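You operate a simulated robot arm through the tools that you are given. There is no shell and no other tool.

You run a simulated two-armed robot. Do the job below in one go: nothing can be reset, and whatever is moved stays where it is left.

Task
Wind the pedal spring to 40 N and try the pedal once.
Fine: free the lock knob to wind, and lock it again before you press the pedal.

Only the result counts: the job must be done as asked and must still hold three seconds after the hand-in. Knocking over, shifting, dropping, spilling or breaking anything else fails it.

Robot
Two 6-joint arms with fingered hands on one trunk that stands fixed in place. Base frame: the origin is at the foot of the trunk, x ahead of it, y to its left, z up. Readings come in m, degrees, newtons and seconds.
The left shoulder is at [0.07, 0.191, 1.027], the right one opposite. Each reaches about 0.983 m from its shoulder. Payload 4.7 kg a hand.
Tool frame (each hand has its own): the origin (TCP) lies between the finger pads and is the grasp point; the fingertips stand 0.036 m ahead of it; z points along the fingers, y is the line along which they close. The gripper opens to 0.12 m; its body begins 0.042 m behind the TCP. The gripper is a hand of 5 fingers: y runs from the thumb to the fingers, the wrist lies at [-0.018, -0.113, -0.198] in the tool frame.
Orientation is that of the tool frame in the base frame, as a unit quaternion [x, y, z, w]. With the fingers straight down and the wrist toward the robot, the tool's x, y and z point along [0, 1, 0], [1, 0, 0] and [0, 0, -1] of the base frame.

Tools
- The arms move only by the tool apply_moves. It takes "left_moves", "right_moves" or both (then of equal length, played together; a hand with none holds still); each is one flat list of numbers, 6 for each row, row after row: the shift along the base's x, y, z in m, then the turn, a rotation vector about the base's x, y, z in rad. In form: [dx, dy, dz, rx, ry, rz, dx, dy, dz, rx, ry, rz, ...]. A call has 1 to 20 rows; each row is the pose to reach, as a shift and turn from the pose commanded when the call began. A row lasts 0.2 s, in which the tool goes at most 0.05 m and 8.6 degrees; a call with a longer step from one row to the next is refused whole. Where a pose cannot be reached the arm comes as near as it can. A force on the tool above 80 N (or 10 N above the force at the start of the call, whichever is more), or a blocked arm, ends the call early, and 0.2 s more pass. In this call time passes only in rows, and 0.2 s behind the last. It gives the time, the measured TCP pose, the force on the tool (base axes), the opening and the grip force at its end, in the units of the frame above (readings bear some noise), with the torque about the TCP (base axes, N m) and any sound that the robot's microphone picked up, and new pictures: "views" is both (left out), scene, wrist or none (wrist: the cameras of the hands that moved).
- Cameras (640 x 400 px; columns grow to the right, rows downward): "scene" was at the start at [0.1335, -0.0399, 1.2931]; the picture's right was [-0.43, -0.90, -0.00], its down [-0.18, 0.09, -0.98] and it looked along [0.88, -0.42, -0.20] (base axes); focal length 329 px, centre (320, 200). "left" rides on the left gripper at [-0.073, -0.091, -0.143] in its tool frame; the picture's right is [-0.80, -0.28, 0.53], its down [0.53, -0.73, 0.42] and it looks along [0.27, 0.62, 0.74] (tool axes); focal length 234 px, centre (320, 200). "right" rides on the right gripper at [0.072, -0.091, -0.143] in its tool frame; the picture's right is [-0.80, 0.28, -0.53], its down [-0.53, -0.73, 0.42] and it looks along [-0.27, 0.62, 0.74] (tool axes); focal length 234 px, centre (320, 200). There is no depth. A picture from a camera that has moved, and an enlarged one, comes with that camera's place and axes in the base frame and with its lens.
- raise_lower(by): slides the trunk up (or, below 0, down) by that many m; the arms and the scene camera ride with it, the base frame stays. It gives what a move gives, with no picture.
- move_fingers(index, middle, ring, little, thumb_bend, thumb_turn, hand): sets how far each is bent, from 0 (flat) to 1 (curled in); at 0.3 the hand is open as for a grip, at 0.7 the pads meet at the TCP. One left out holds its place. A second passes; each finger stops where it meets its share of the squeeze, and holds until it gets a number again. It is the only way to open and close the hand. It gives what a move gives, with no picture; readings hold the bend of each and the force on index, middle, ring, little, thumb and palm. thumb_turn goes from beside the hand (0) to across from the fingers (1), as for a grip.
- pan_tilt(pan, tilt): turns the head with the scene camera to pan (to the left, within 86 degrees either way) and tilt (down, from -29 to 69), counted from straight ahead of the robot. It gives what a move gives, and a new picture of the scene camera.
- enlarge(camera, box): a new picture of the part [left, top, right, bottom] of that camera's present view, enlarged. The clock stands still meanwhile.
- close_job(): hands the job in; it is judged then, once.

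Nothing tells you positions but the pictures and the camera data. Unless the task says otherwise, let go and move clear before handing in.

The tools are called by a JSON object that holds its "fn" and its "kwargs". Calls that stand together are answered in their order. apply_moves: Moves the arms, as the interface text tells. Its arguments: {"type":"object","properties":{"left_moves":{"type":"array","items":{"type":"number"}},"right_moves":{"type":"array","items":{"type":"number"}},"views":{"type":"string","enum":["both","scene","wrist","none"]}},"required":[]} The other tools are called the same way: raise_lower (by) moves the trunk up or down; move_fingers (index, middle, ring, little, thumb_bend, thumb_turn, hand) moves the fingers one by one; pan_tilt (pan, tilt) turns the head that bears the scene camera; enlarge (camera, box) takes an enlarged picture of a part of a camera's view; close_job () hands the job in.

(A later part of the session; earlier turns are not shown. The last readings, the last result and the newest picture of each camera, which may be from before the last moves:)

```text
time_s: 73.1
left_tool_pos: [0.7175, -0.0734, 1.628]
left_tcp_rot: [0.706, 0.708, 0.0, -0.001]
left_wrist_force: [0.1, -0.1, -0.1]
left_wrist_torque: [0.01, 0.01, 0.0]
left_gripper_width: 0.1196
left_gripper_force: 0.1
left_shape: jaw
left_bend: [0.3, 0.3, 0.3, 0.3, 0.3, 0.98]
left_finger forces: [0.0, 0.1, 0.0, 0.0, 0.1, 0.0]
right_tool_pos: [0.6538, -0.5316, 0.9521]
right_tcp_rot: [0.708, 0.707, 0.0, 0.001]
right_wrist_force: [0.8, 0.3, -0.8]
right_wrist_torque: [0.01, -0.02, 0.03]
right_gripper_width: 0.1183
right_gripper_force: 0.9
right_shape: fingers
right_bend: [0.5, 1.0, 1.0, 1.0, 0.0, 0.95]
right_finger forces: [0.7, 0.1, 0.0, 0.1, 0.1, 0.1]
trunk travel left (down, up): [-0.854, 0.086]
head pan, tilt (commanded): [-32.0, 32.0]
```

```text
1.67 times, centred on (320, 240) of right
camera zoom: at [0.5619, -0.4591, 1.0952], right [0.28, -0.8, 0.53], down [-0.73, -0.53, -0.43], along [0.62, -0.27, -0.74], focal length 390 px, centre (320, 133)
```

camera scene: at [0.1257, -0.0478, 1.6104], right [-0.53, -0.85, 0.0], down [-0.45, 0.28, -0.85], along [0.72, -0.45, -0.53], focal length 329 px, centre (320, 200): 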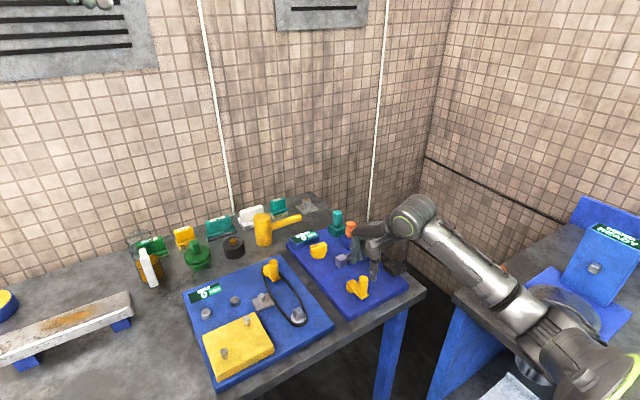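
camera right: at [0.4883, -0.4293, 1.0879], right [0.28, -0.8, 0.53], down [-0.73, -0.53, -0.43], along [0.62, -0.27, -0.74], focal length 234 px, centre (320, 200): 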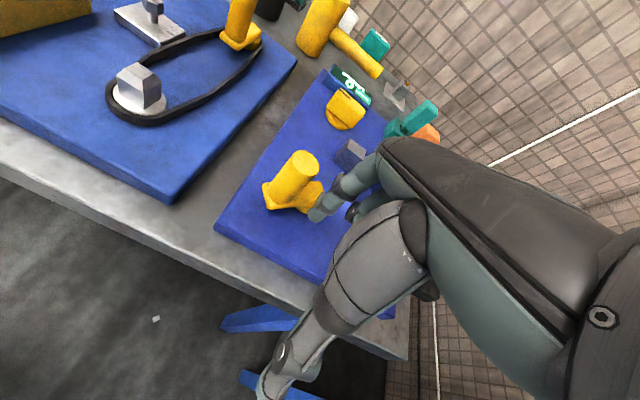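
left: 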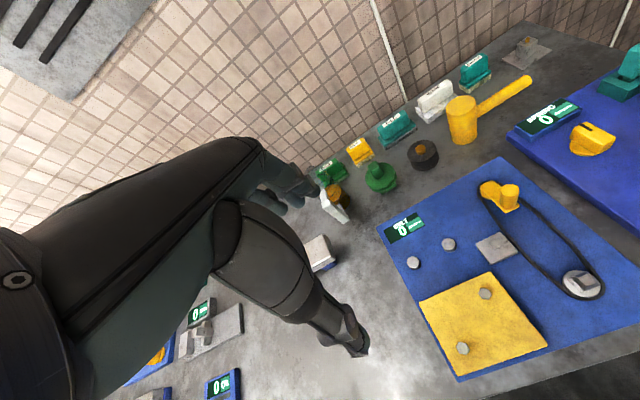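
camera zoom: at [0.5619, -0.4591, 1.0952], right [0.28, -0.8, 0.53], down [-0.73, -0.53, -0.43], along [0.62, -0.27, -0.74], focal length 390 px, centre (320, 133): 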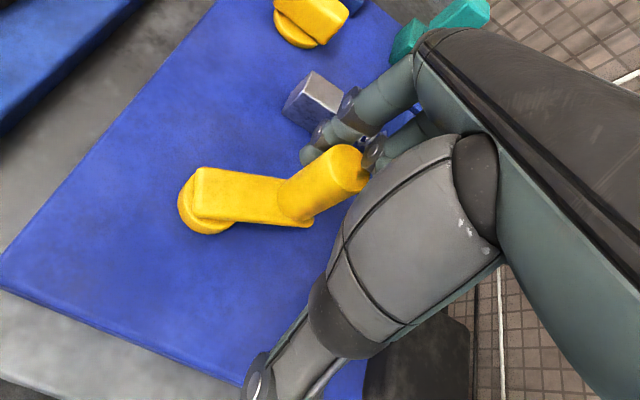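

Display reads 10. I've refined the hub to about [0.659, −0.492] with radius 45 mm. I'll keep sweeping clockwise around the near side, past the pedal.

{"fn": "apply_moves", "kwargs": {"right_moves": [-0.0064, -0.0113, 0, 0, 0, 0, -0.0173, -0.0158, 0, 0, 0, 0, -0.0289, -0.0173, 0, 0, 0, 0, -0.0405, -0.0158, 0, 0, 0, 0, -0.0514, -0.0113, 0, 0, 0, 0], "views": "none"}}

{"fn": "enlarge", "kwargs": {"camera": "scene", "box": [280, 200, 430, 320]}}

{"fn": "enlarge", "kwargs": {"camera": "right", "box": [200, 120, 440, 360]}}

```text
time_s: 74.3
left_tool_pos: [0.7177, -0.0723, 1.628]
left_tcp_rot: [0.708, 0.707, 0.0, 0.0]
left_wrist_force: [-0.2, 0.7, -0.8]
left_wrist_torque: [0.0, 0.01, 0.0]
left_gripper_width: 0.1194
left_gripper_force: 0.1
left_shape: jaw
left_bend: [0.3, 0.3, 0.3, 0.3, 0.3, 0.98]
left_finger forces: [0.1, 0.0, 0.1, 0.0, 0.0, 0.1]
right_tool_pos: [0.6036, -0.5427, 0.9526]
right_tcp_rot: [0.708, 0.707, 0.001, 0.0]
right_wrist_force: [0.4, -1.7, -1.1]
right_wrist_torque: [-0.05, 0.02, -0.05]
right_gripper_width: 0.1187
right_gripper_force: 0.2
right_shape: fingers
right_bend: [0.49, 1.0, 1.0, 1.0, 0.0, 0.95]
right_finger forces: [1.1, 0.0, 0.0, 0.0, 0.0, 0.1]
trunk travel left (down, up): [-0.854, 0.086]
head pan, tilt (commanded): [-32.0, 32.0]
```

```text
3.33 times, centred on (355, 260) of scene
camera zoom: at [0.1248, -0.0476, 1.6104], right [-0.53, -0.85, 0.0], down [-0.45, 0.28, -0.85], along [0.72, -0.45, -0.53], focal length 1098 px, centre (203, 0)
```

zoom: 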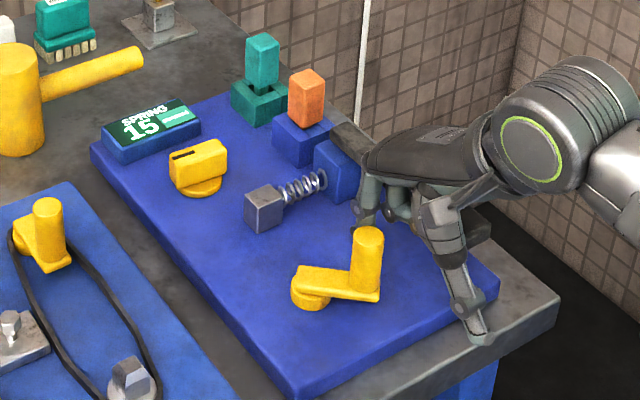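

```text
1.67 times, centred on (320, 240) of right
camera zoom: at [0.5116, -0.4697, 1.0951], right [0.28, -0.8, 0.53], down [-0.73, -0.53, -0.43], along [0.62, -0.27, -0.74], focal length 390 px, centre (320, 133)
```

zoom: 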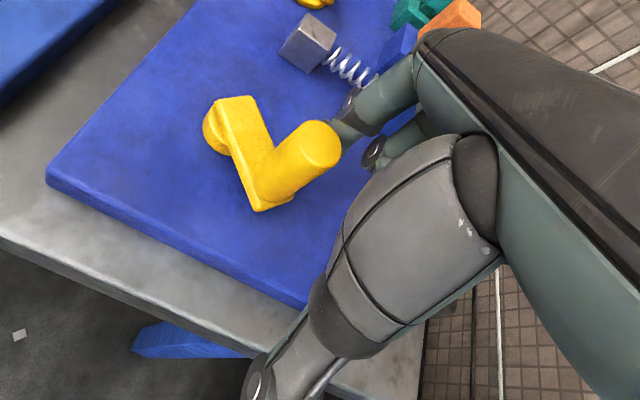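

Display reads 15 and the spring is visibly stretching; the display moves in steps of 5. I'll continue clockwise.

{"fn": "apply_moves", "kwargs": {"right_moves": [-0.0093, 0.0072, 0, 0, 0, 0, -0.0165, 0.0165, 0, 0, 0, 0, -0.021, 0.0274, 0, 0, 0, 0, -0.0225, 0.039, 0, 0, 0, 0, -0.021, 0.0506, 0, 0, 0, 0, -0.0165, 0.0615, 0, 0, 0, 0, -0.0093, 0.0708, 0, 0, 0, 0, 0.0, 0.078, 0, 0, 0, 0], "views": "none"}}

{"fn": "enlarge", "kwargs": {"camera": "scene", "box": [280, 200, 430, 320]}}

{"fn": "enlarge", "kwargs": {"camera": "right", "box": [200, 120, 440, 360]}}

```text
time_s: 76.1
left_tool_pos: [0.7197, -0.0719, 1.6273]
left_tcp_rot: [0.707, 0.707, -0.001, 0.0]
left_wrist_force: [0.4, 0.3, 0.3]
left_wrist_torque: [0.01, 0.02, 0.0]
left_gripper_width: 0.1195
left_gripper_force: 0.0
left_shape: jaw
left_bend: [0.3, 0.3, 0.3, 0.3, 0.3, 0.98]
left_finger forces: [0.1, 0.0, 0.1, 0.0, 0.0, 0.0]
right_tool_pos: [0.605, -0.4633, 0.9541]
right_tcp_rot: [0.707, 0.707, 0.001, 0.0]
right_wrist_force: [-1.1, -0.6, 0.1]
right_wrist_torque: [0.0, -0.02, -0.02]
right_gripper_width: 0.1169
right_gripper_force: 0.5
right_shape: fingers
right_bend: [0.5, 1.0, 1.0, 1.0, 0.0, 0.95]
right_finger forces: [1.4, 0.0, 0.0, 0.2, 0.0, 0.0]
trunk travel left (down, up): [-0.854, 0.086]
head pan, tilt (commanded): [-32.0, 32.0]
```

```text
3.33 times, centred on (355, 260) of scene
camera zoom: at [0.126, -0.0469, 1.6103], right [-0.53, -0.85, 0.0], down [-0.45, 0.28, -0.85], along [0.72, -0.45, -0.53], focal length 1098 px, centre (203, 0)
```

zoom: 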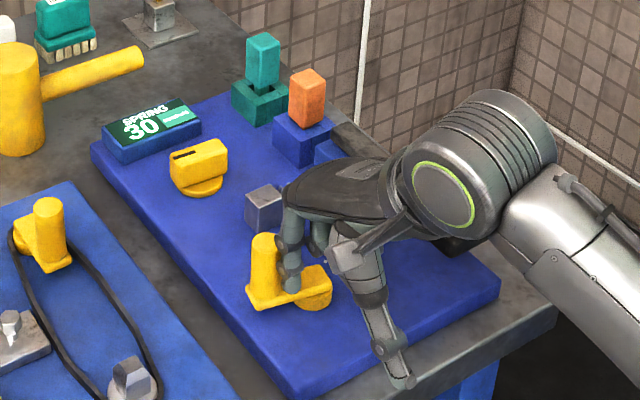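

```text
1.67 times, centred on (320, 240) of right
camera zoom: at [0.5128, -0.3906, 1.0961], right [0.28, -0.8, 0.52], down [-0.73, -0.53, -0.43], along [0.62, -0.27, -0.74], focal length 390 px, centre (320, 133)
```

zoom: 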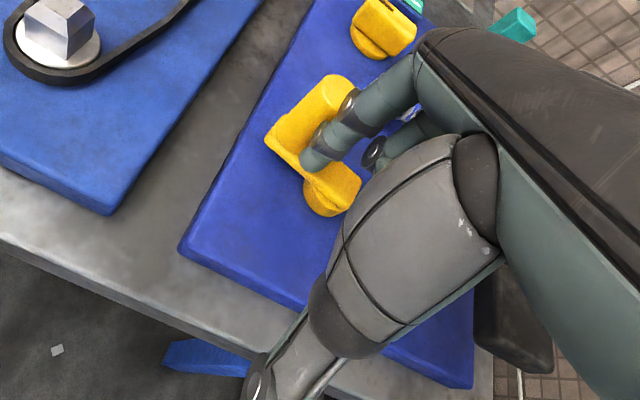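

Display reads 30 after about 460° of turn, so the spring stiffens as it winds. From here I'll go in small steps and read the display each time.

{"fn": "apply_moves", "kwargs": {"right_moves": [0.0054, 0.0026, 0, 0, 0, 0, 0.0109, 0.0045, 0, 0, 0, 0], "views": "none"}}

{"fn": "enlarge", "kwargs": {"camera": "scene", "box": [280, 200, 430, 320]}}

```text
time_s: 76.7
left_tool_pos: [0.7187, -0.0713, 1.6279]
left_tcp_rot: [0.706, 0.708, 0.0, 0.0]
left_wrist_force: [1.0, 0.0, -0.3]
left_wrist_torque: [0.0, 0.01, -0.01]
left_gripper_width: 0.1195
left_gripper_force: 0.1
left_shape: jaw
left_bend: [0.3, 0.3, 0.3, 0.3, 0.3, 0.98]
left_finger forces: [0.0, 0.0, 0.1, 0.0, 0.0, 0.0]
right_tool_pos: [0.6142, -0.4607, 0.9531]
right_tcp_rot: [0.708, 0.707, 0.0, 0.0]
right_wrist_force: [-1.0, -0.5, 0.0]
right_wrist_torque: [0.01, -0.05, -0.02]
right_gripper_width: 0.1167
right_gripper_force: 0.9
right_shape: fingers
right_bend: [0.51, 1.0, 1.0, 1.0, 0.0, 0.95]
right_finger forces: [1.2, 0.0, 0.1, 0.0, 0.0, 0.1]
trunk travel left (down, up): [-0.854, 0.086]
head pan, tilt (commanded): [-32.0, 32.0]
```

```text
3.33 times, centred on (355, 260) of scene
camera zoom: at [0.126, -0.0469, 1.6103], right [-0.53, -0.85, 0.0], down [-0.45, 0.28, -0.85], along [0.72, -0.45, -0.53], focal length 1098 px, centre (203, 0)
```

zoom: 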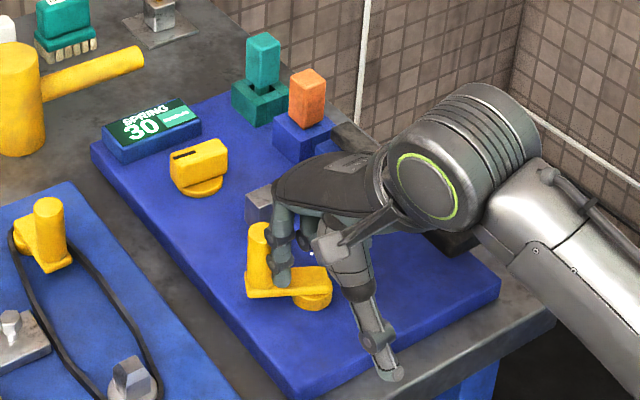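

{"fn": "apply_moves", "kwargs": {"right_moves": [0.0057, 0.0011, 0, 0, 0, 0, 0.0116, 0.0015, 0, 0, 0, 0], "views": "none"}}

{"fn": "enlarge", "kwargs": {"camera": "scene", "box": [280, 200, 430, 320]}}

```text
time_s: 77.3
left_tool_pos: [0.7185, -0.0712, 1.6275]
left_tcp_rot: [0.706, 0.708, 0.0, 0.0]
left_wrist_force: [0.3, 0.0, 0.3]
left_wrist_torque: [0.01, 0.03, 0.01]
left_gripper_width: 0.1196
left_gripper_force: 0.0
left_shape: jaw
left_bend: [0.3, 0.3, 0.3, 0.3, 0.3, 0.98]
left_finger forces: [0.0, 0.0, 0.0, 0.1, 0.0, 0.0]
right_tool_pos: [0.6253, -0.4587, 0.9534]
right_tcp_rot: [0.708, 0.707, -0.001, 0.0]
right_wrist_force: [-0.8, 0.2, -0.1]
right_wrist_torque: [-0.03, 0.02, 0.03]
right_gripper_width: 0.1164
right_gripper_force: 0.7
right_shape: fingers
right_bend: [0.51, 1.0, 1.0, 1.0, 0.0, 0.95]
right_finger forces: [0.9, 0.0, 0.0, 0.0, 0.1, 0.0]
trunk travel left (down, up): [-0.854, 0.086]
head pan, tilt (commanded): [-32.0, 32.0]
```

```text
3.33 times, centred on (355, 260) of scene
camera zoom: at [0.1259, -0.0469, 1.6103], right [-0.53, -0.85, 0.0], down [-0.45, 0.28, -0.85], along [0.72, -0.45, -0.53], focal length 1098 px, centre (203, 0)
```

zoom: 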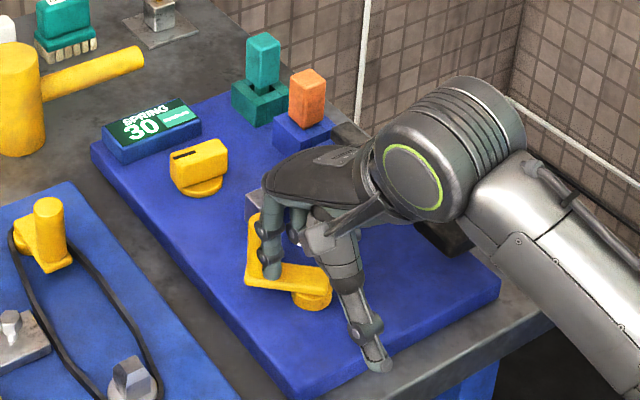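

{"fn": "apply_moves", "kwargs": {"right_moves": [0.0059, -0.0004, 0, 0, 0, 0, 0.0116, -0.0015, 0, 0, 0, 0], "views": "none"}}

{"fn": "enlarge", "kwargs": {"camera": "scene", "box": [280, 200, 430, 320]}}

```text
time_s: 77.9
left_tool_pos: [0.7203, -0.0715, 1.6277]
left_tcp_rot: [0.706, 0.708, -0.001, 0.0]
left_wrist_force: [0.1, 0.9, 0.5]
left_wrist_torque: [-0.02, 0.03, 0.02]
left_gripper_width: 0.1196
left_gripper_force: 0.0
left_shape: jaw
left_bend: [0.3, 0.3, 0.3, 0.3, 0.3, 0.98]
left_finger forces: [0.1, 0.0, 0.1, 0.0, 0.1, 0.0]
right_tool_pos: [0.6362, -0.4603, 0.9547]
right_tcp_rot: [0.708, 0.707, 0.001, 0.001]
right_wrist_force: [-1.4, -0.1, -0.4]
right_wrist_torque: [0.01, 0.0, 0.0]
right_gripper_width: 0.1164
right_gripper_force: 0.1
right_shape: fingers
right_bend: [0.51, 1.0, 1.0, 1.0, 0.0, 0.95]
right_finger forces: [0.8, 0.0, 0.0, 0.0, 0.0, 0.0]
trunk travel left (down, up): [-0.854, 0.086]
head pan, tilt (commanded): [-32.0, 32.0]
```

```text
3.33 times, centred on (355, 260) of scene
camera zoom: at [0.126, -0.047, 1.6103], right [-0.53, -0.85, 0.0], down [-0.45, 0.28, -0.85], along [0.72, -0.45, -0.53], focal length 1098 px, centre (203, 0)
```

zoom: 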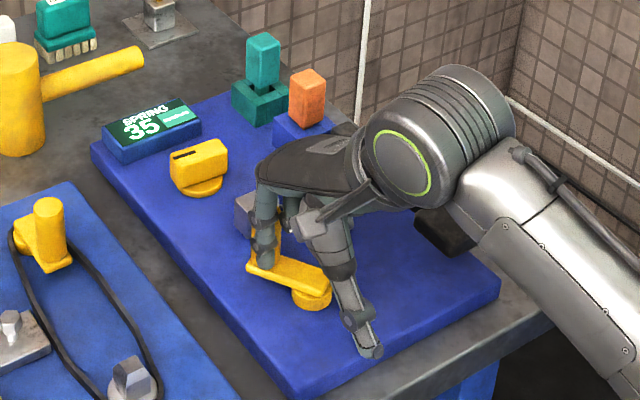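

Display reads 35. Continuing in small steps toward 40.

{"fn": "apply_moves", "kwargs": {"right_moves": [0.0056, -0.0019, 0, 0, 0, 0, 0.0109, -0.0045, 0, 0, 0, 0, 0.0158, -0.0078, 0, 0, 0, 0], "views": "none"}}

{"fn": "enlarge", "kwargs": {"camera": "scene", "box": [280, 200, 430, 320]}}

```text
time_s: 78.7
left_tool_pos: [0.719, -0.0706, 1.6272]
left_tcp_rot: [0.706, 0.708, 0.0, 0.0]
left_wrist_force: [0.6, -0.3, 0.4]
left_wrist_torque: [0.02, 0.0, -0.02]
left_gripper_width: 0.1197
left_gripper_force: 0.1
left_shape: jaw
left_bend: [0.3, 0.3, 0.3, 0.3, 0.3, 0.98]
left_finger forces: [0.0, 0.0, 0.0, 0.0, 0.0, 0.0]
right_tool_pos: [0.6533, -0.4679, 0.9524]
right_tcp_rot: [0.707, 0.707, 0.001, 0.0]
right_wrist_force: [0.3, 0.8, -0.3]
right_wrist_torque: [0.02, 0.02, 0.03]
right_gripper_width: 0.1168
right_gripper_force: 0.4
right_shape: fingers
right_bend: [0.51, 1.0, 1.0, 1.0, 0.0, 0.95]
right_finger forces: [1.0, 0.1, 0.0, 0.0, 0.0, 0.1]
trunk travel left (down, up): [-0.854, 0.086]
head pan, tilt (commanded): [-32.0, 32.0]
```

```text
3.33 times, centred on (355, 260) of scene
camera zoom: at [0.1253, -0.0473, 1.6104], right [-0.53, -0.85, 0.0], down [-0.45, 0.28, -0.85], along [0.72, -0.45, -0.53], focal length 1098 px, centre (203, 0)
```

zoom: 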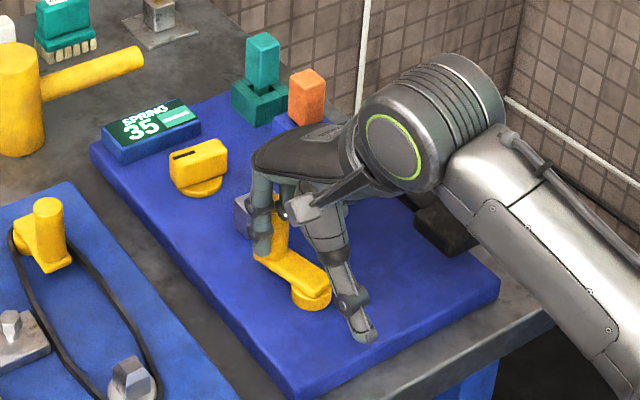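

{"fn": "apply_moves", "kwargs": {"right_moves": [0.0044, -0.0039, 0, 0, 0, 0, 0.0083, -0.0083, 0, 0, 0, 0], "views": "none"}}

{"fn": "enlarge", "kwargs": {"camera": "scene", "box": [280, 200, 430, 320]}}

```text
time_s: 79.3
left_tool_pos: [0.7189, -0.0714, 1.6273]
left_tcp_rot: [0.707, 0.708, -0.001, 0.0]
left_wrist_force: [0.6, 0.3, 0.0]
left_wrist_torque: [-0.04, 0.0, 0.02]
left_gripper_width: 0.1194
left_gripper_force: 0.0
left_shape: jaw
left_bend: [0.3, 0.3, 0.3, 0.3, 0.3, 0.98]
left_finger forces: [0.2, 0.0, 0.1, 0.0, 0.0, 0.0]
right_tool_pos: [0.6601, -0.4747, 0.953]
right_tcp_rot: [0.707, 0.707, 0.001, -0.001]
right_wrist_force: [-2.1, 1.4, 0.0]
right_wrist_torque: [-0.05, -0.04, 0.04]
right_gripper_width: 0.1166
right_gripper_force: 0.7
right_shape: fingers
right_bend: [0.51, 1.0, 1.0, 1.0, 0.0, 0.95]
right_finger forces: [0.9, 0.0, 0.1, 0.0, 0.0, 0.0]
trunk travel left (down, up): [-0.854, 0.086]
head pan, tilt (commanded): [-32.0, 32.0]
```

```text
3.33 times, centred on (355, 260) of scene
camera zoom: at [0.1256, -0.0473, 1.6103], right [-0.53, -0.85, 0.0], down [-0.45, 0.28, -0.85], along [0.72, -0.45, -0.53], focal length 1098 px, centre (203, 0)
```

zoom: 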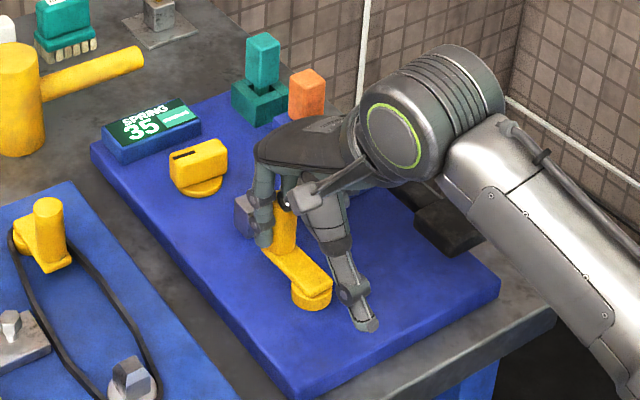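

{"fn": "apply_moves", "kwargs": {"right_moves": [0.0033, -0.0049, 0, 0, 0, 0], "views": "none"}}

{"fn": "enlarge", "kwargs": {"camera": "scene", "box": [280, 200, 430, 320]}}

```text
time_s: 79.7
left_tool_pos: [0.72, -0.0714, 1.6269]
left_tcp_rot: [0.706, 0.708, 0.0, -0.001]
left_wrist_force: [-0.1, 0.8, 0.0]
left_wrist_torque: [0.01, 0.02, -0.01]
left_gripper_width: 0.1194
left_gripper_force: 0.1
left_shape: jaw
left_bend: [0.3, 0.3, 0.3, 0.3, 0.3, 0.98]
left_finger forces: [0.0, 0.1, 0.0, 0.1, 0.0, 0.0]
right_tool_pos: [0.6632, -0.4815, 0.9526]
right_tcp_rot: [0.709, 0.706, 0.001, 0.001]
right_wrist_force: [0.1, 1.7, -0.2]
right_wrist_torque: [0.01, 0.0, 0.05]
right_gripper_width: 0.1169
right_gripper_force: 1.1
right_shape: fingers
right_bend: [0.51, 1.0, 1.0, 1.0, 0.0, 0.95]
right_finger forces: [0.9, 0.0, 0.0, 0.0, 0.0, 0.0]
trunk travel left (down, up): [-0.854, 0.086]
head pan, tilt (commanded): [-32.0, 32.0]
```

```text
3.33 times, centred on (355, 260) of scene
camera zoom: at [0.1256, -0.0473, 1.6103], right [-0.53, -0.85, 0.0], down [-0.45, 0.28, -0.85], along [0.72, -0.45, -0.53], focal length 1098 px, centre (203, 0)
```

zoom: 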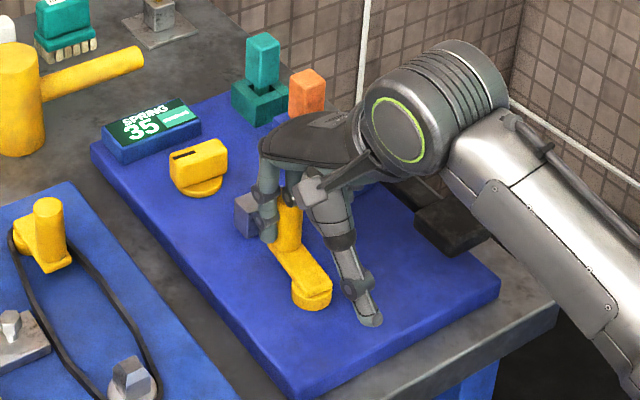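

{"fn": "apply_moves", "kwargs": {"right_moves": [0.0026, -0.0053, 0, 0, 0, 0], "views": "none"}}

{"fn": "enlarge", "kwargs": {"camera": "scene", "box": [280, 200, 430, 320]}}

```text
time_s: 80.1
left_tool_pos: [0.7197, -0.0723, 1.6268]
left_tcp_rot: [0.707, 0.708, 0.0, 0.0]
left_wrist_force: [0.2, 0.2, 0.1]
left_wrist_torque: [0.01, 0.01, 0.0]
left_gripper_width: 0.1195
left_gripper_force: 0.0
left_shape: jaw
left_bend: [0.3, 0.3, 0.3, 0.3, 0.3, 0.98]
left_finger forces: [0.0, 0.0, 0.0, 0.1, 0.1, 0.0]
right_tool_pos: [0.6646, -0.4857, 0.9534]
right_tcp_rot: [0.708, 0.706, 0.002, 0.001]
right_wrist_force: [0.8, 0.9, -0.1]
right_wrist_torque: [0.03, 0.04, 0.0]
right_gripper_width: 0.1175
right_gripper_force: 0.5
right_shape: fingers
right_bend: [0.5, 1.0, 1.0, 1.0, 0.0, 0.95]
right_finger forces: [0.7, 0.0, 0.0, 0.0, 0.1, 0.0]
trunk travel left (down, up): [-0.854, 0.086]
head pan, tilt (commanded): [-32.0, 32.0]
```

```text
3.33 times, centred on (355, 260) of scene
camera zoom: at [0.1256, -0.0471, 1.6103], right [-0.53, -0.85, 0.0], down [-0.45, 0.28, -0.85], along [0.72, -0.45, -0.53], focal length 1098 px, centre (203, 0)
```

zoom: 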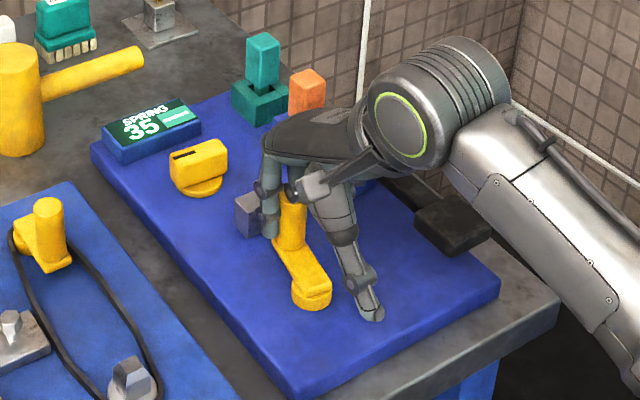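

{"fn": "apply_moves", "kwargs": {"right_moves": [0.0019, -0.0056, 0, 0, 0, 0], "views": "none"}}

{"fn": "enlarge", "kwargs": {"camera": "scene", "box": [280, 200, 430, 320]}}

```text
time_s: 80.5
left_tool_pos: [0.719, -0.0711, 1.6272]
left_tcp_rot: [0.707, 0.707, 0.0, -0.001]
left_wrist_force: [-0.2, -0.2, 0.2]
left_wrist_torque: [0.02, 0.02, -0.01]
left_gripper_width: 0.1195
left_gripper_force: 0.0
left_shape: jaw
left_bend: [0.3, 0.3, 0.3, 0.3, 0.3, 0.98]
left_finger forces: [0.1, 0.0, 0.1, 0.0, 0.0, 0.0]
right_tool_pos: [0.6683, -0.4918, 0.9534]
right_tcp_rot: [0.708, 0.706, 0.001, 0.0]
right_wrist_force: [0.3, 0.2, 0.1]
right_wrist_torque: [0.04, -0.01, 0.03]
right_gripper_width: 0.1173
right_gripper_force: 0.0
right_shape: fingers
right_bend: [0.5, 1.0, 1.0, 1.0, 0.0, 0.95]
right_finger forces: [0.6, 0.0, 0.0, 0.0, 0.1, 0.0]
trunk travel left (down, up): [-0.854, 0.086]
head pan, tilt (commanded): [-32.0, 32.0]
```

```text
3.33 times, centred on (355, 260) of scene
camera zoom: at [0.1255, -0.0472, 1.6104], right [-0.53, -0.85, 0.0], down [-0.45, 0.28, -0.85], along [0.72, -0.45, -0.53], focal length 1098 px, centre (203, 0)
```

zoom: 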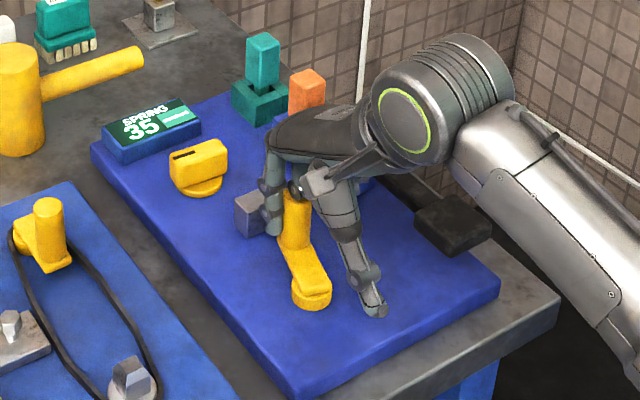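

{"fn": "apply_moves", "kwargs": {"right_moves": [0.0011, -0.0057, 0, 0, 0, 0], "views": "none"}}

{"fn": "enlarge", "kwargs": {"camera": "scene", "box": [280, 200, 430, 320]}}

```text
time_s: 80.9
left_tool_pos: [0.7188, -0.0725, 1.6273]
left_tcp_rot: [0.707, 0.707, 0.0, 0.0]
left_wrist_force: [0.1, 0.6, -0.6]
left_wrist_torque: [-0.01, -0.02, 0.01]
left_gripper_width: 0.1196
left_gripper_force: 0.0
left_shape: jaw
left_bend: [0.3, 0.3, 0.3, 0.3, 0.3, 0.98]
left_finger forces: [0.1, 0.1, 0.0, 0.0, 0.1, 0.1]
right_tool_pos: [0.6702, -0.4961, 0.9523]
right_tcp_rot: [0.707, 0.707, 0.001, 0.0]
right_wrist_force: [0.6, 1.4, -0.4]
right_wrist_torque: [0.01, -0.01, 0.02]
right_gripper_width: 0.1172
right_gripper_force: 0.7
right_shape: fingers
right_bend: [0.5, 1.0, 1.0, 1.0, 0.0, 0.95]
right_finger forces: [0.7, 0.0, 0.1, 0.0, 0.0, 0.0]
trunk travel left (down, up): [-0.854, 0.086]
head pan, tilt (commanded): [-32.0, 32.0]
```

```text
3.33 times, centred on (355, 260) of scene
camera zoom: at [0.1256, -0.0472, 1.6103], right [-0.53, -0.85, 0.0], down [-0.45, 0.28, -0.85], along [0.72, -0.45, -0.53], focal length 1098 px, centre (203, 0)
```

zoom: 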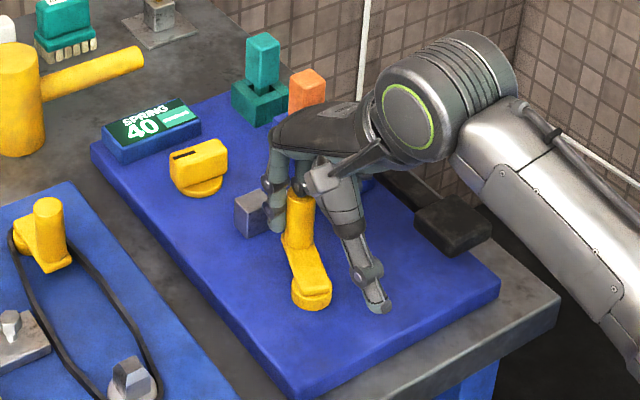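

The display reads 40. I'll let a second pass without moving, to check whether the reading lags.

{"fn": "move_fingers", "kwargs": {"hand": "left", "index": 0.3}}

{"fn": "enlarge", "kwargs": {"camera": "scene", "box": [300, 220, 360, 260]}}

{"fn": "enlarge", "kwargs": {"camera": "right", "box": [200, 120, 440, 360]}}

```text
time_s: 81.9
left_tool_pos: [0.7199, -0.072, 1.627]
left_tcp_rot: [0.707, 0.707, 0.001, 0.0]
left_wrist_force: [0.3, 0.9, -1.0]
left_wrist_torque: [-0.02, -0.02, 0.02]
left_gripper_width: 0.1219
left_gripper_force: 0.0
left_shape: fingers
left_bend: [0.3, 0.3, 0.3, 0.3, 0.3, 0.98]
left_finger forces: [0.1, 0.0, 0.1, 0.0, 0.0, 0.1]
right_tool_pos: [0.6703, -0.496, 0.9529]
right_tcp_rot: [0.708, 0.707, 0.001, 0.0]
right_wrist_force: [-0.8, -0.1, 0.5]
right_wrist_torque: [0.01, -0.01, 0.02]
right_gripper_width: 0.1178
right_gripper_force: 0.0
right_shape: fingers
right_bend: [0.5, 1.0, 1.0, 1.0, 0.0, 0.95]
right_finger forces: [0.3, 0.0, 0.1, 0.0, 0.0, 0.1]
trunk travel left (down, up): [-0.854, 0.086]
head pan, tilt (commanded): [-32.0, 32.0]
```

```text
10.00 times, centred on (330, 240) of scene
camera zoom: at [0.1255, -0.0472, 1.6103], right [-0.53, -0.85, 0.0], down [-0.45, 0.28, -0.85], along [0.72, -0.45, -0.53], focal length 3294 px, centre (220, -200)
```

zoom: 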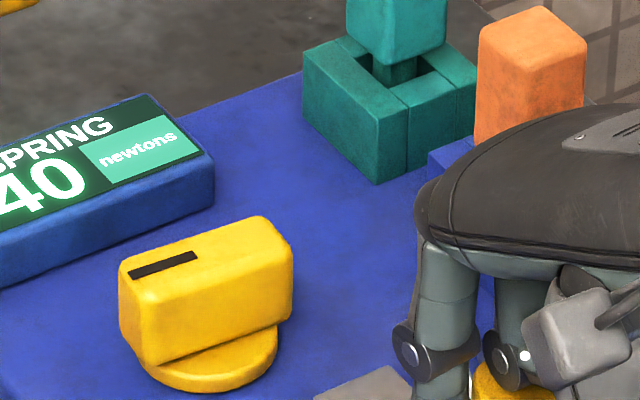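

```text
1.67 times, centred on (320, 240) of right
camera zoom: at [0.5789, -0.4235, 1.0948], right [0.28, -0.8, 0.53], down [-0.73, -0.53, -0.43], along [0.62, -0.27, -0.74], focal length 390 px, centre (320, 133)
```

zoom: 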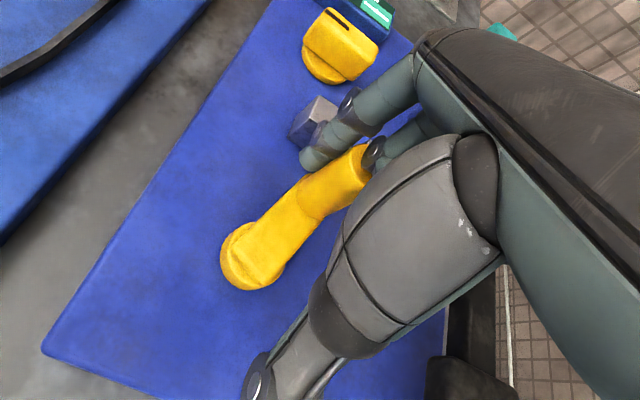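

The reading holds at 40 and the crank doesn't spring back. It has just passed the 35→40 step, so I'll add about 10° more to sit more safely inside 40.

{"fn": "apply_moves", "kwargs": {"right_moves": [0.0003, -0.004, 0, 0, 0, 0, 0.0004, -0.0085, 0, 0, 0, 0], "views": "none"}}

{"fn": "enlarge", "kwargs": {"camera": "scene", "box": [280, 200, 430, 320]}}

```text
time_s: 82.5
left_tool_pos: [0.7193, -0.072, 1.628]
left_tcp_rot: [0.706, 0.708, 0.0, 0.0]
left_wrist_force: [0.3, 0.7, 0.6]
left_wrist_torque: [0.0, -0.01, 0.0]
left_gripper_width: 0.1217
left_gripper_force: 0.1
left_shape: fingers
left_bend: [0.3, 0.3, 0.3, 0.3, 0.3, 0.98]
left_finger forces: [0.1, 0.0, 0.0, 0.0, 0.1, 0.0]
right_tool_pos: [0.6702, -0.5066, 0.9524]
right_tcp_rot: [0.707, 0.707, 0.0, 0.001]
right_wrist_force: [0.0, 0.1, -0.8]
right_wrist_torque: [0.02, 0.0, 0.05]
right_gripper_width: 0.1179
right_gripper_force: 0.7
right_shape: fingers
right_bend: [0.5, 1.0, 1.0, 1.0, 0.0, 0.95]
right_finger forces: [0.6, 0.0, 0.0, 0.0, 0.0, 0.0]
trunk travel left (down, up): [-0.854, 0.086]
head pan, tilt (commanded): [-32.0, 32.0]
```

```text
3.33 times, centred on (355, 260) of scene
camera zoom: at [0.1255, -0.0473, 1.6103], right [-0.53, -0.85, 0.0], down [-0.45, 0.28, -0.85], along [0.72, -0.45, -0.53], focal length 1098 px, centre (203, 0)
```

zoom: 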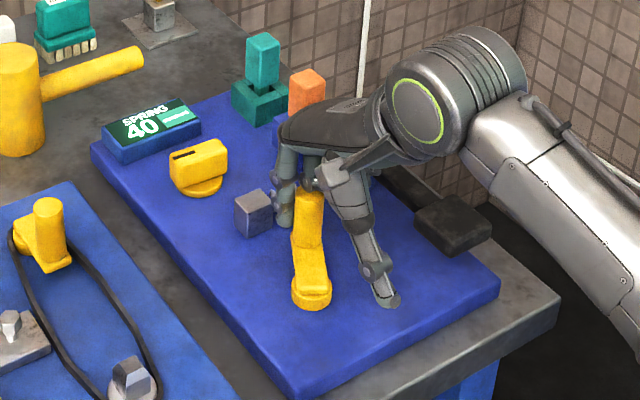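

Display is steady at 40, and the crank angle is about 577°. Now I'll back the finger off the peg, lift, and re-form the hand so I can go and lock the knob.

{"fn": "apply_moves", "kwargs": {"right_moves": [-0.001, 0.008, 0, 0, 0, 0, -0.001, 0.012, 0.03, 0, 0, 0, -0.001, 0.012, 0.07, 0, 0, 0, 0.0, 0.012, 0.11, 0, 0, 0, 0.01, 0.015, 0.15, 0, 0, 0, 0.02, 0.018, 0.19, 0, 0, 0, 0.03, 0.02, 0.23, 0, 0, 0, 0.03, 0.02, 0.26, 0, 0, 0], "views": "none"}}

{"fn": "move_fingers", "kwargs": {"hand": "right", "index": 0.5, "middle": 0.5, "ring": 0.5, "little": 0.5, "thumb_bend": 0.5, "thumb_turn": 0.98}}

{"fn": "raise_lower", "kwargs": {"by": -0.15}}

{"fn": "pan_tilt", "kwargs": {"pan": -32, "tilt": 30}}

```text
time_s: 84.3
left_tool_pos: [0.7186, -0.0715, 1.6284]
left_tcp_rot: [0.707, 0.707, 0.0, 0.0]
left_wrist_force: [0.6, 0.6, -0.2]
left_wrist_torque: [0.02, 0.01, 0.01]
left_gripper_width: 0.1219
left_gripper_force: 0.1
left_shape: fingers
left_bend: [0.3, 0.3, 0.3, 0.3, 0.3, 0.98]
left_finger forces: [0.0, 0.0, 0.0, 0.0, 0.1, 0.1]
right_tool_pos: [0.7, -0.4829, 1.2149]
right_tcp_rot: [0.708, 0.706, 0.0, 0.001]
right_wrist_force: [0.1, -0.4, 1.0]
right_wrist_torque: [0.02, 0.0, 0.02]
right_gripper_width: 0.1178
right_gripper_force: 0.1
right_shape: fingers
right_bend: [0.5, 1.0, 1.0, 1.0, 0.0, 0.95]
right_finger forces: [0.0, 0.0, 0.0, 0.0, 0.0, 0.0]
trunk travel left (down, up): [-0.854, 0.086]
head pan, tilt (commanded): [-32.0, 32.0]
```

```text
time_s: 85.3
left_tool_pos: [0.7201, -0.0713, 1.6266]
left_tcp_rot: [0.706, 0.708, 0.0, -0.001]
left_wrist_force: [0.5, 0.5, -0.1]
left_wrist_torque: [0.02, 0.0, -0.01]
left_gripper_width: 0.122
left_gripper_force: 0.0
left_shape: fingers
left_bend: [0.3, 0.3, 0.3, 0.3, 0.3, 0.98]
left_finger forces: [0.0, 0.0, 0.0, 0.1, 0.0, 0.0]
right_tool_pos: [0.6995, -0.4833, 1.2143]
right_tcp_rot: [0.707, 0.707, 0.001, 0.001]
right_wrist_force: [-0.3, 0.0, 0.7]
right_wrist_torque: [-0.04, 0.01, 0.03]
right_gripper_width: 0.0634
right_gripper_force: 0.3
right_shape: fingers
right_bend: [0.5, 0.5, 0.5, 0.5, 0.5, 0.98]
right_finger forces: [0.0, 0.1, 0.0, 0.0, 0.0, 0.1]
trunk travel left (down, up): [-0.854, 0.086]
head pan, tilt (commanded): [-32.0, 32.0]
```

```text
time_s: 87.1
left_tool_pos: [0.7184, -0.0715, 1.4772]
left_tcp_rot: [0.707, 0.707, 0.0, 0.0]
left_wrist_force: [0.5, 0.1, 0.4]
left_wrist_torque: [0.03, -0.02, 0.0]
left_gripper_width: 0.1217
left_gripper_force: 0.1
left_shape: fingers
left_bend: [0.3, 0.3, 0.3, 0.3, 0.3, 0.98]
left_finger forces: [0.1, 0.0, 0.0, 0.0, 0.0, 0.0]
right_tool_pos: [0.7001, -0.485, 1.0652]
right_tcp_rot: [0.708, 0.707, 0.0, 0.0]
right_wrist_force: [-0.3, -0.5, 0.2]
right_wrist_torque: [0.01, -0.01, 0.02]
right_gripper_width: 0.0634
right_gripper_force: 0.1
right_shape: fingers
right_bend: [0.5, 0.5, 0.5, 0.5, 0.5, 0.98]
right_finger forces: [0.0, 0.0, 0.1, 0.0, 0.0, 0.0]
trunk travel left (down, up): [-0.704, 0.236]
head pan, tilt (commanded): [-32.0, 32.0]
```

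```text
time_s: 87.7
left_tool_pos: [0.7192, -0.0713, 1.4774]
left_tcp_rot: [0.707, 0.707, 0.0, 0.0]
left_wrist_force: [0.0, -0.7, 0.1]
left_wrist_torque: [0.0, 0.01, 0.0]
left_gripper_width: 0.1218
left_gripper_force: 0.0
left_shape: fingers
left_bend: [0.3, 0.3, 0.3, 0.3, 0.3, 0.98]
left_finger forces: [0.0, 0.0, 0.1, 0.0, 0.0, 0.0]
right_tool_pos: [0.7008, -0.4846, 1.0637]
right_tcp_rot: [0.708, 0.706, 0.0, 0.002]
right_wrist_force: [0.1, -0.6, 0.5]
right_wrist_torque: [-0.03, -0.01, -0.02]
right_gripper_width: 0.0636
right_gripper_force: 0.0
right_shape: fingers
right_bend: [0.5, 0.5, 0.5, 0.5, 0.5, 0.98]
right_finger forces: [0.1, 0.0, 0.0, 0.0, 0.0, 0.0]
trunk travel left (down, up): [-0.704, 0.236]
head pan, tilt (commanded): [-32.0, 30.0]
camera scene: at [0.1261, -0.0476, 1.4635], right [-0.53, -0.85, 0.0], down [-0.42, 0.27, -0.87], along [0.73, -0.46, -0.5], focal length 329 px, centre (320, 200)
```

scene: 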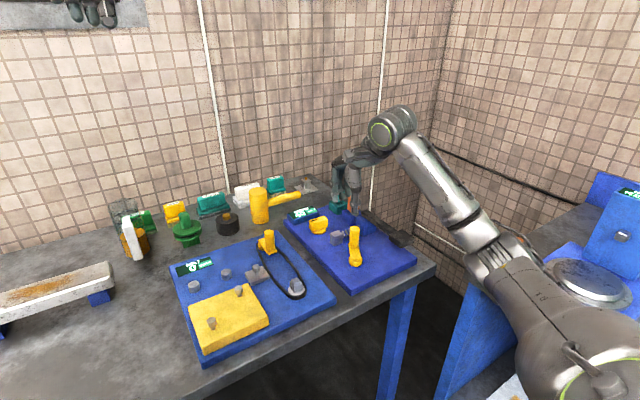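

{"fn": "apply_moves", "kwargs": {"right_moves": [0.03, 0.0, 0, 0, 0, 0, 0.06, 0.0, 0, 0, 0, 0, 0.09, 0.0, 0, 0, 0, 0, 0.12, 0.001, 0, 0, 0, 0, 0.137, 0.001, 0, 0, 0, 0], "views": "wrist"}}

{"fn": "enlarge", "kwargs": {"camera": "right", "box": [220, 180, 340, 300]}}

{"fn": "enlarge", "kwargs": {"camera": "scene", "box": [280, 190, 360, 240]}}

```text
time_s: 88.9
left_tool_pos: [0.72, -0.0713, 1.4773]
left_tcp_rot: [0.706, 0.708, -0.001, 0.0]
left_wrist_force: [0.0, -0.4, 0.2]
left_wrist_torque: [-0.01, -0.01, 0.0]
left_gripper_width: 0.122
left_gripper_force: 0.0
left_shape: fingers
left_bend: [0.3, 0.3, 0.3, 0.3, 0.3, 0.98]
left_finger forces: [0.0, 0.0, 0.0, 0.0, 0.0, 0.0]
right_tool_pos: [0.8376, -0.4847, 1.0667]
right_tcp_rot: [0.707, 0.707, 0.0, 0.0]
right_wrist_force: [0.2, 0.5, -0.7]
right_wrist_torque: [0.02, 0.01, -0.02]
right_gripper_width: 0.0634
right_gripper_force: 0.1
right_shape: fingers
right_bend: [0.5, 0.5, 0.5, 0.5, 0.5, 0.98]
right_finger forces: [0.0, 0.0, 0.0, 0.1, 0.0, 0.0]
trunk travel left (down, up): [-0.704, 0.236]
head pan, tilt (commanded): [-32.0, 30.0]
camera right: at [0.7463, -0.412, 1.2082], right [0.28, -0.8, 0.53], down [-0.73, -0.53, -0.43], along [0.62, -0.27, -0.74], focal length 234 px, centre (320, 200)
```

right: 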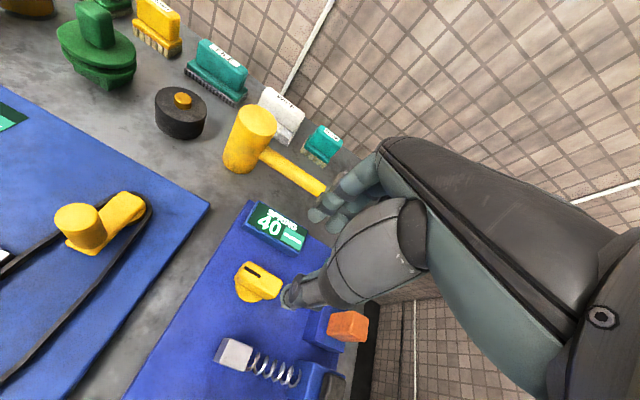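

```text
3.33 times, centred on (280, 240) of right
camera zoom: at [0.7463, -0.412, 1.2082], right [0.28, -0.8, 0.53], down [-0.73, -0.53, -0.43], along [0.62, -0.27, -0.74], focal length 781 px, centre (453, 67)
```

zoom: 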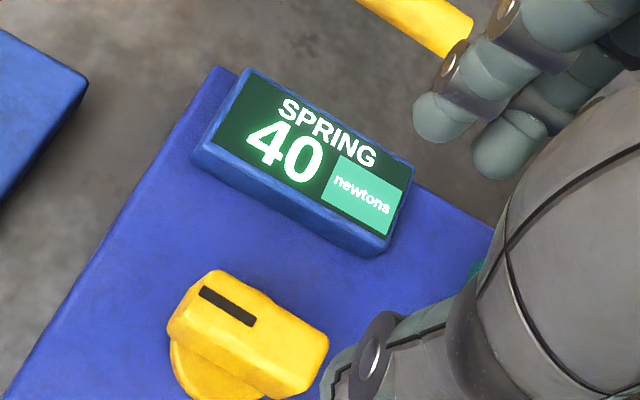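

```text
8.00 times, centred on (320, 215) of scene
camera zoom: at [0.1266, -0.0474, 1.4634], right [-0.53, -0.85, 0.0], down [-0.42, 0.26, -0.87], along [0.73, -0.46, -0.5], focal length 2635 px, centre (320, 80)
```

zoom: 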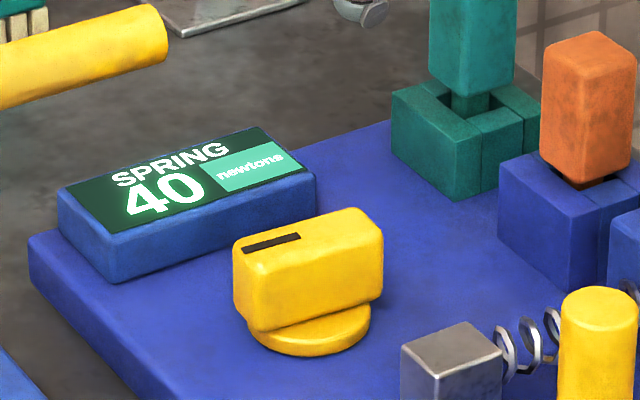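

Still 40. I'll descend onto the knob bar (now along y) and grip it to turn it back 90°.

{"fn": "apply_moves", "kwargs": {"right_moves": [0.0, 0.0, -0.04, 0, 0, 0, 0.0, 0.0, -0.08, 0, 0, 0, 0.0, 0.001, -0.12, 0, 0, 0, 0.0, 0.001, -0.147, 0, 0, 0], "views": "none"}}

{"fn": "move_fingers", "kwargs": {"hand": "right", "index": 0.7, "middle": 0.7, "ring": 0.7, "little": 0.68, "thumb_bend": 0.7}}

{"fn": "enlarge", "kwargs": {"camera": "right", "box": [180, 120, 400, 300]}}

```text
time_s: 89.9
left_tool_pos: [0.7197, -0.0727, 1.4779]
left_tcp_rot: [0.707, 0.707, 0.0, 0.0]
left_wrist_force: [0.6, 0.5, 0.2]
left_wrist_torque: [0.01, 0.01, 0.0]
left_gripper_width: 0.1216
left_gripper_force: 0.0
left_shape: fingers
left_bend: [0.3, 0.3, 0.3, 0.3, 0.3, 0.98]
left_finger forces: [0.0, 0.0, 0.0, 0.0, 0.1, 0.0]
right_tool_pos: [0.8355, -0.4872, 0.9159]
right_tcp_rot: [0.707, 0.707, 0.001, 0.0]
right_wrist_force: [-0.5, 0.2, 0.1]
right_wrist_torque: [0.0, 0.01, 0.01]
right_gripper_width: 0.0635
right_gripper_force: 0.1
right_shape: fingers
right_bend: [0.5, 0.5, 0.5, 0.5, 0.5, 0.98]
right_finger forces: [0.1, 0.0, 0.1, 0.1, 0.1, 0.0]
trunk travel left (down, up): [-0.704, 0.236]
head pan, tilt (commanded): [-32.0, 30.0]
```

```text
time_s: 90.9
left_tool_pos: [0.7187, -0.071, 1.479]
left_tcp_rot: [0.707, 0.708, 0.0, 0.0]
left_wrist_force: [-0.7, 0.2, 0.2]
left_wrist_torque: [0.03, -0.01, 0.0]
left_gripper_width: 0.1218
left_gripper_force: 0.0
left_shape: fingers
left_bend: [0.3, 0.3, 0.3, 0.3, 0.3, 0.98]
left_finger forces: [0.0, 0.0, 0.0, 0.0, 0.0, 0.1]
right_tool_pos: [0.8359, -0.4858, 0.9203]
right_tcp_rot: [0.708, 0.706, 0.002, 0.003]
right_wrist_force: [14.1, -4.8, 12.6]
right_wrist_torque: [-0.21, -0.69, -0.01]
right_gripper_width: 0.0236
right_gripper_force: 17.0
right_shape: fingers
right_bend: [0.64, 0.64, 0.68, 0.68, 0.65, 1.0]
right_finger forces: [12.9, 11.3, 2.2, 0.1, 7.7, 0.0]
trunk travel left (down, up): [-0.704, 0.236]
head pan, tilt (commanded): [-32.0, 30.0]
```

```text
2.22 times, centred on (290, 210) of right
camera zoom: at [0.7447, -0.4129, 1.0619], right [0.28, -0.8, 0.53], down [-0.73, -0.53, -0.43], along [0.62, -0.27, -0.73], focal length 520 px, centre (387, 178)
```

zoom: 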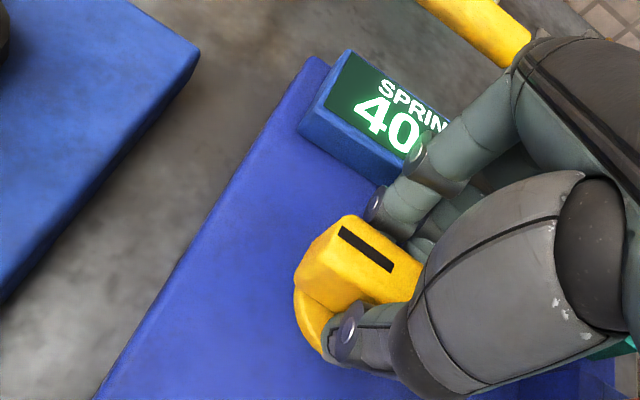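

Gripped. Turning clockwise back toward locked, in chunks.

{"fn": "apply_moves", "kwargs": {"right_moves": [0.0, 0.0, 0, 0, 0, -0.12, 0.0, 0.0, 0, 0, 0, -0.24, 0.0, 0.0, 0, 0, 0, -0.36, 0.0, -0.0005, 0, 0, 0, -0.48, 0.0, -0.0005, 0, 0, 0, -0.6, 0.0, -0.001, 0, 0, 0, -0.72], "views": "wrist"}}

{"fn": "enlarge", "kwargs": {"camera": "right", "box": [180, 120, 400, 300]}}

```text
time_s: 92.3
left_tool_pos: [0.7152, -0.0724, 1.4785]
left_tcp_rot: [0.707, 0.707, 0.001, 0.0]
left_wrist_force: [-0.1, 0.0, -0.2]
left_wrist_torque: [-0.01, 0.0, 0.0]
left_gripper_width: 0.1217
left_gripper_force: 0.0
left_shape: fingers
left_bend: [0.3, 0.3, 0.3, 0.3, 0.3, 0.98]
left_finger forces: [0.0, 0.0, 0.0, 0.1, 0.0, 0.0]
right_tool_pos: [0.8351, -0.4852, 0.92]
right_tcp_rot: [0.912, 0.409, 0.001, 0.002]
right_wrist_force: [5.4, -16.6, 20.0]
right_wrist_torque: [-0.8, -0.51, 0.01]
right_gripper_width: 0.0237
right_gripper_force: 21.0
right_shape: fingers
right_bend: [0.63, 0.63, 0.68, 0.68, 0.65, 1.0]
right_finger forces: [17.9, 12.7, 3.5, 0.0, 7.9, 0.0]
trunk travel left (down, up): [-0.704, 0.236]
head pan, tilt (commanded): [-32.0, 30.0]
camera right: at [0.815, -0.3702, 1.0618], right [-0.33, -0.78, 0.53], down [-0.9, 0.09, -0.43], along [0.29, -0.61, -0.73], focal length 234 px, centre (320, 200)
```

right: 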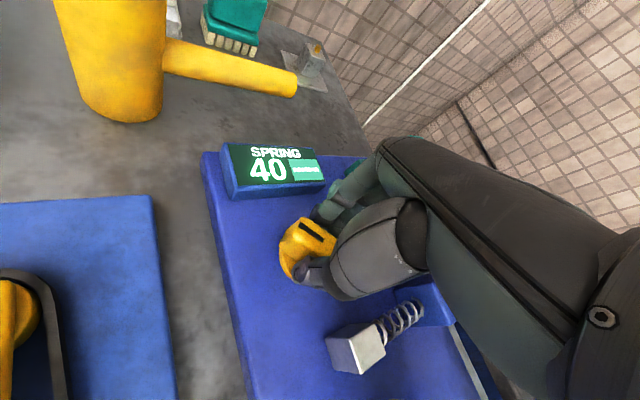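

```text
2.22 times, centred on (290, 210) of right
camera zoom: at [0.815, -0.3702, 1.0618], right [-0.33, -0.78, 0.53], down [-0.9, 0.09, -0.43], along [0.29, -0.61, -0.73], focal length 520 px, centre (387, 178)
```

zoom: 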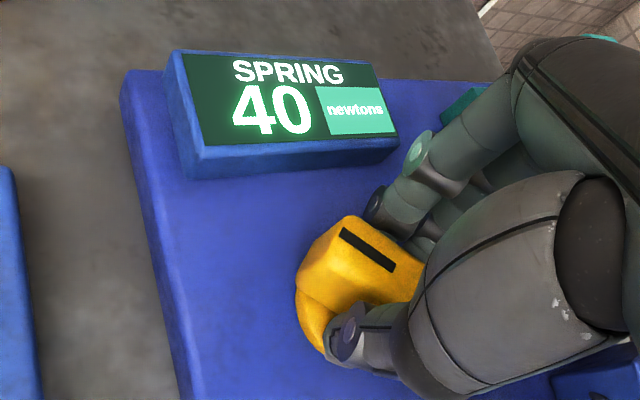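

The knob follows the hand. Continuing to 90°.

{"fn": "apply_moves", "kwargs": {"right_moves": [0.0, 0.0, 0, 0, 0, -0.12, 0.0, 0.0, 0, 0, 0, -0.24, 0.0, 0.0, 0, 0, 0, -0.36, 0.0, -0.0005, 0, 0, 0, -0.48, 0.0, -0.0005, 0, 0, 0, -0.6, 0.0, -0.001, 0, 0, 0, -0.72, 0.0, -0.001, 0, 0, 0, -0.845], "views": "none"}}

{"fn": "enlarge", "kwargs": {"camera": "right", "box": [180, 160, 400, 320]}}

```text
time_s: 93.9
left_tool_pos: [0.7143, -0.0716, 1.4798]
left_tcp_rot: [0.707, 0.707, 0.001, 0.0]
left_wrist_force: [0.3, -0.2, -0.2]
left_wrist_torque: [0.0, 0.02, 0.0]
left_gripper_width: 0.1218
left_gripper_force: 0.1
left_shape: fingers
left_bend: [0.3, 0.3, 0.3, 0.3, 0.3, 0.98]
left_finger forces: [0.1, 0.0, 0.1, 0.0, 0.0, 0.1]
right_tool_pos: [0.8351, -0.486, 0.9189]
right_tcp_rot: [1.0, 0.0, 0.002, 0.002]
right_wrist_force: [-2.8, -13.6, 19.8]
right_wrist_torque: [-0.88, 0.11, 0.24]
right_gripper_width: 0.0236
right_gripper_force: 21.5
right_shape: fingers
right_bend: [0.63, 0.63, 0.67, 0.68, 0.65, 1.0]
right_finger forces: [18.5, 11.6, 4.0, 0.0, 8.4, 0.1]
trunk travel left (down, up): [-0.704, 0.236]
head pan, tilt (commanded): [-32.0, 30.0]
```

```text
2.50 times, centred on (290, 240) of right
camera zoom: at [0.9073, -0.3932, 1.0622], right [-0.81, -0.28, 0.52], down [-0.53, 0.73, -0.43], along [-0.26, -0.62, -0.74], focal length 585 px, centre (395, 100)
```

zoom: 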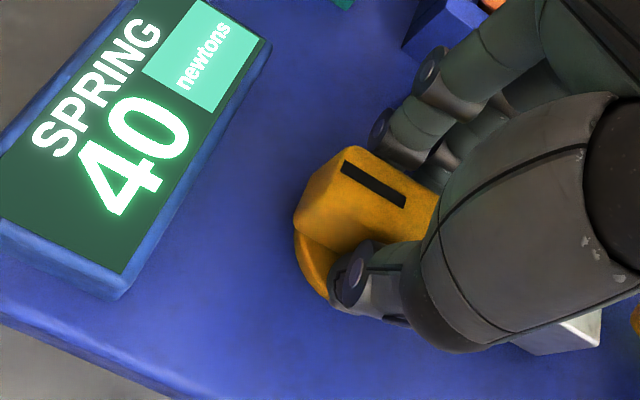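

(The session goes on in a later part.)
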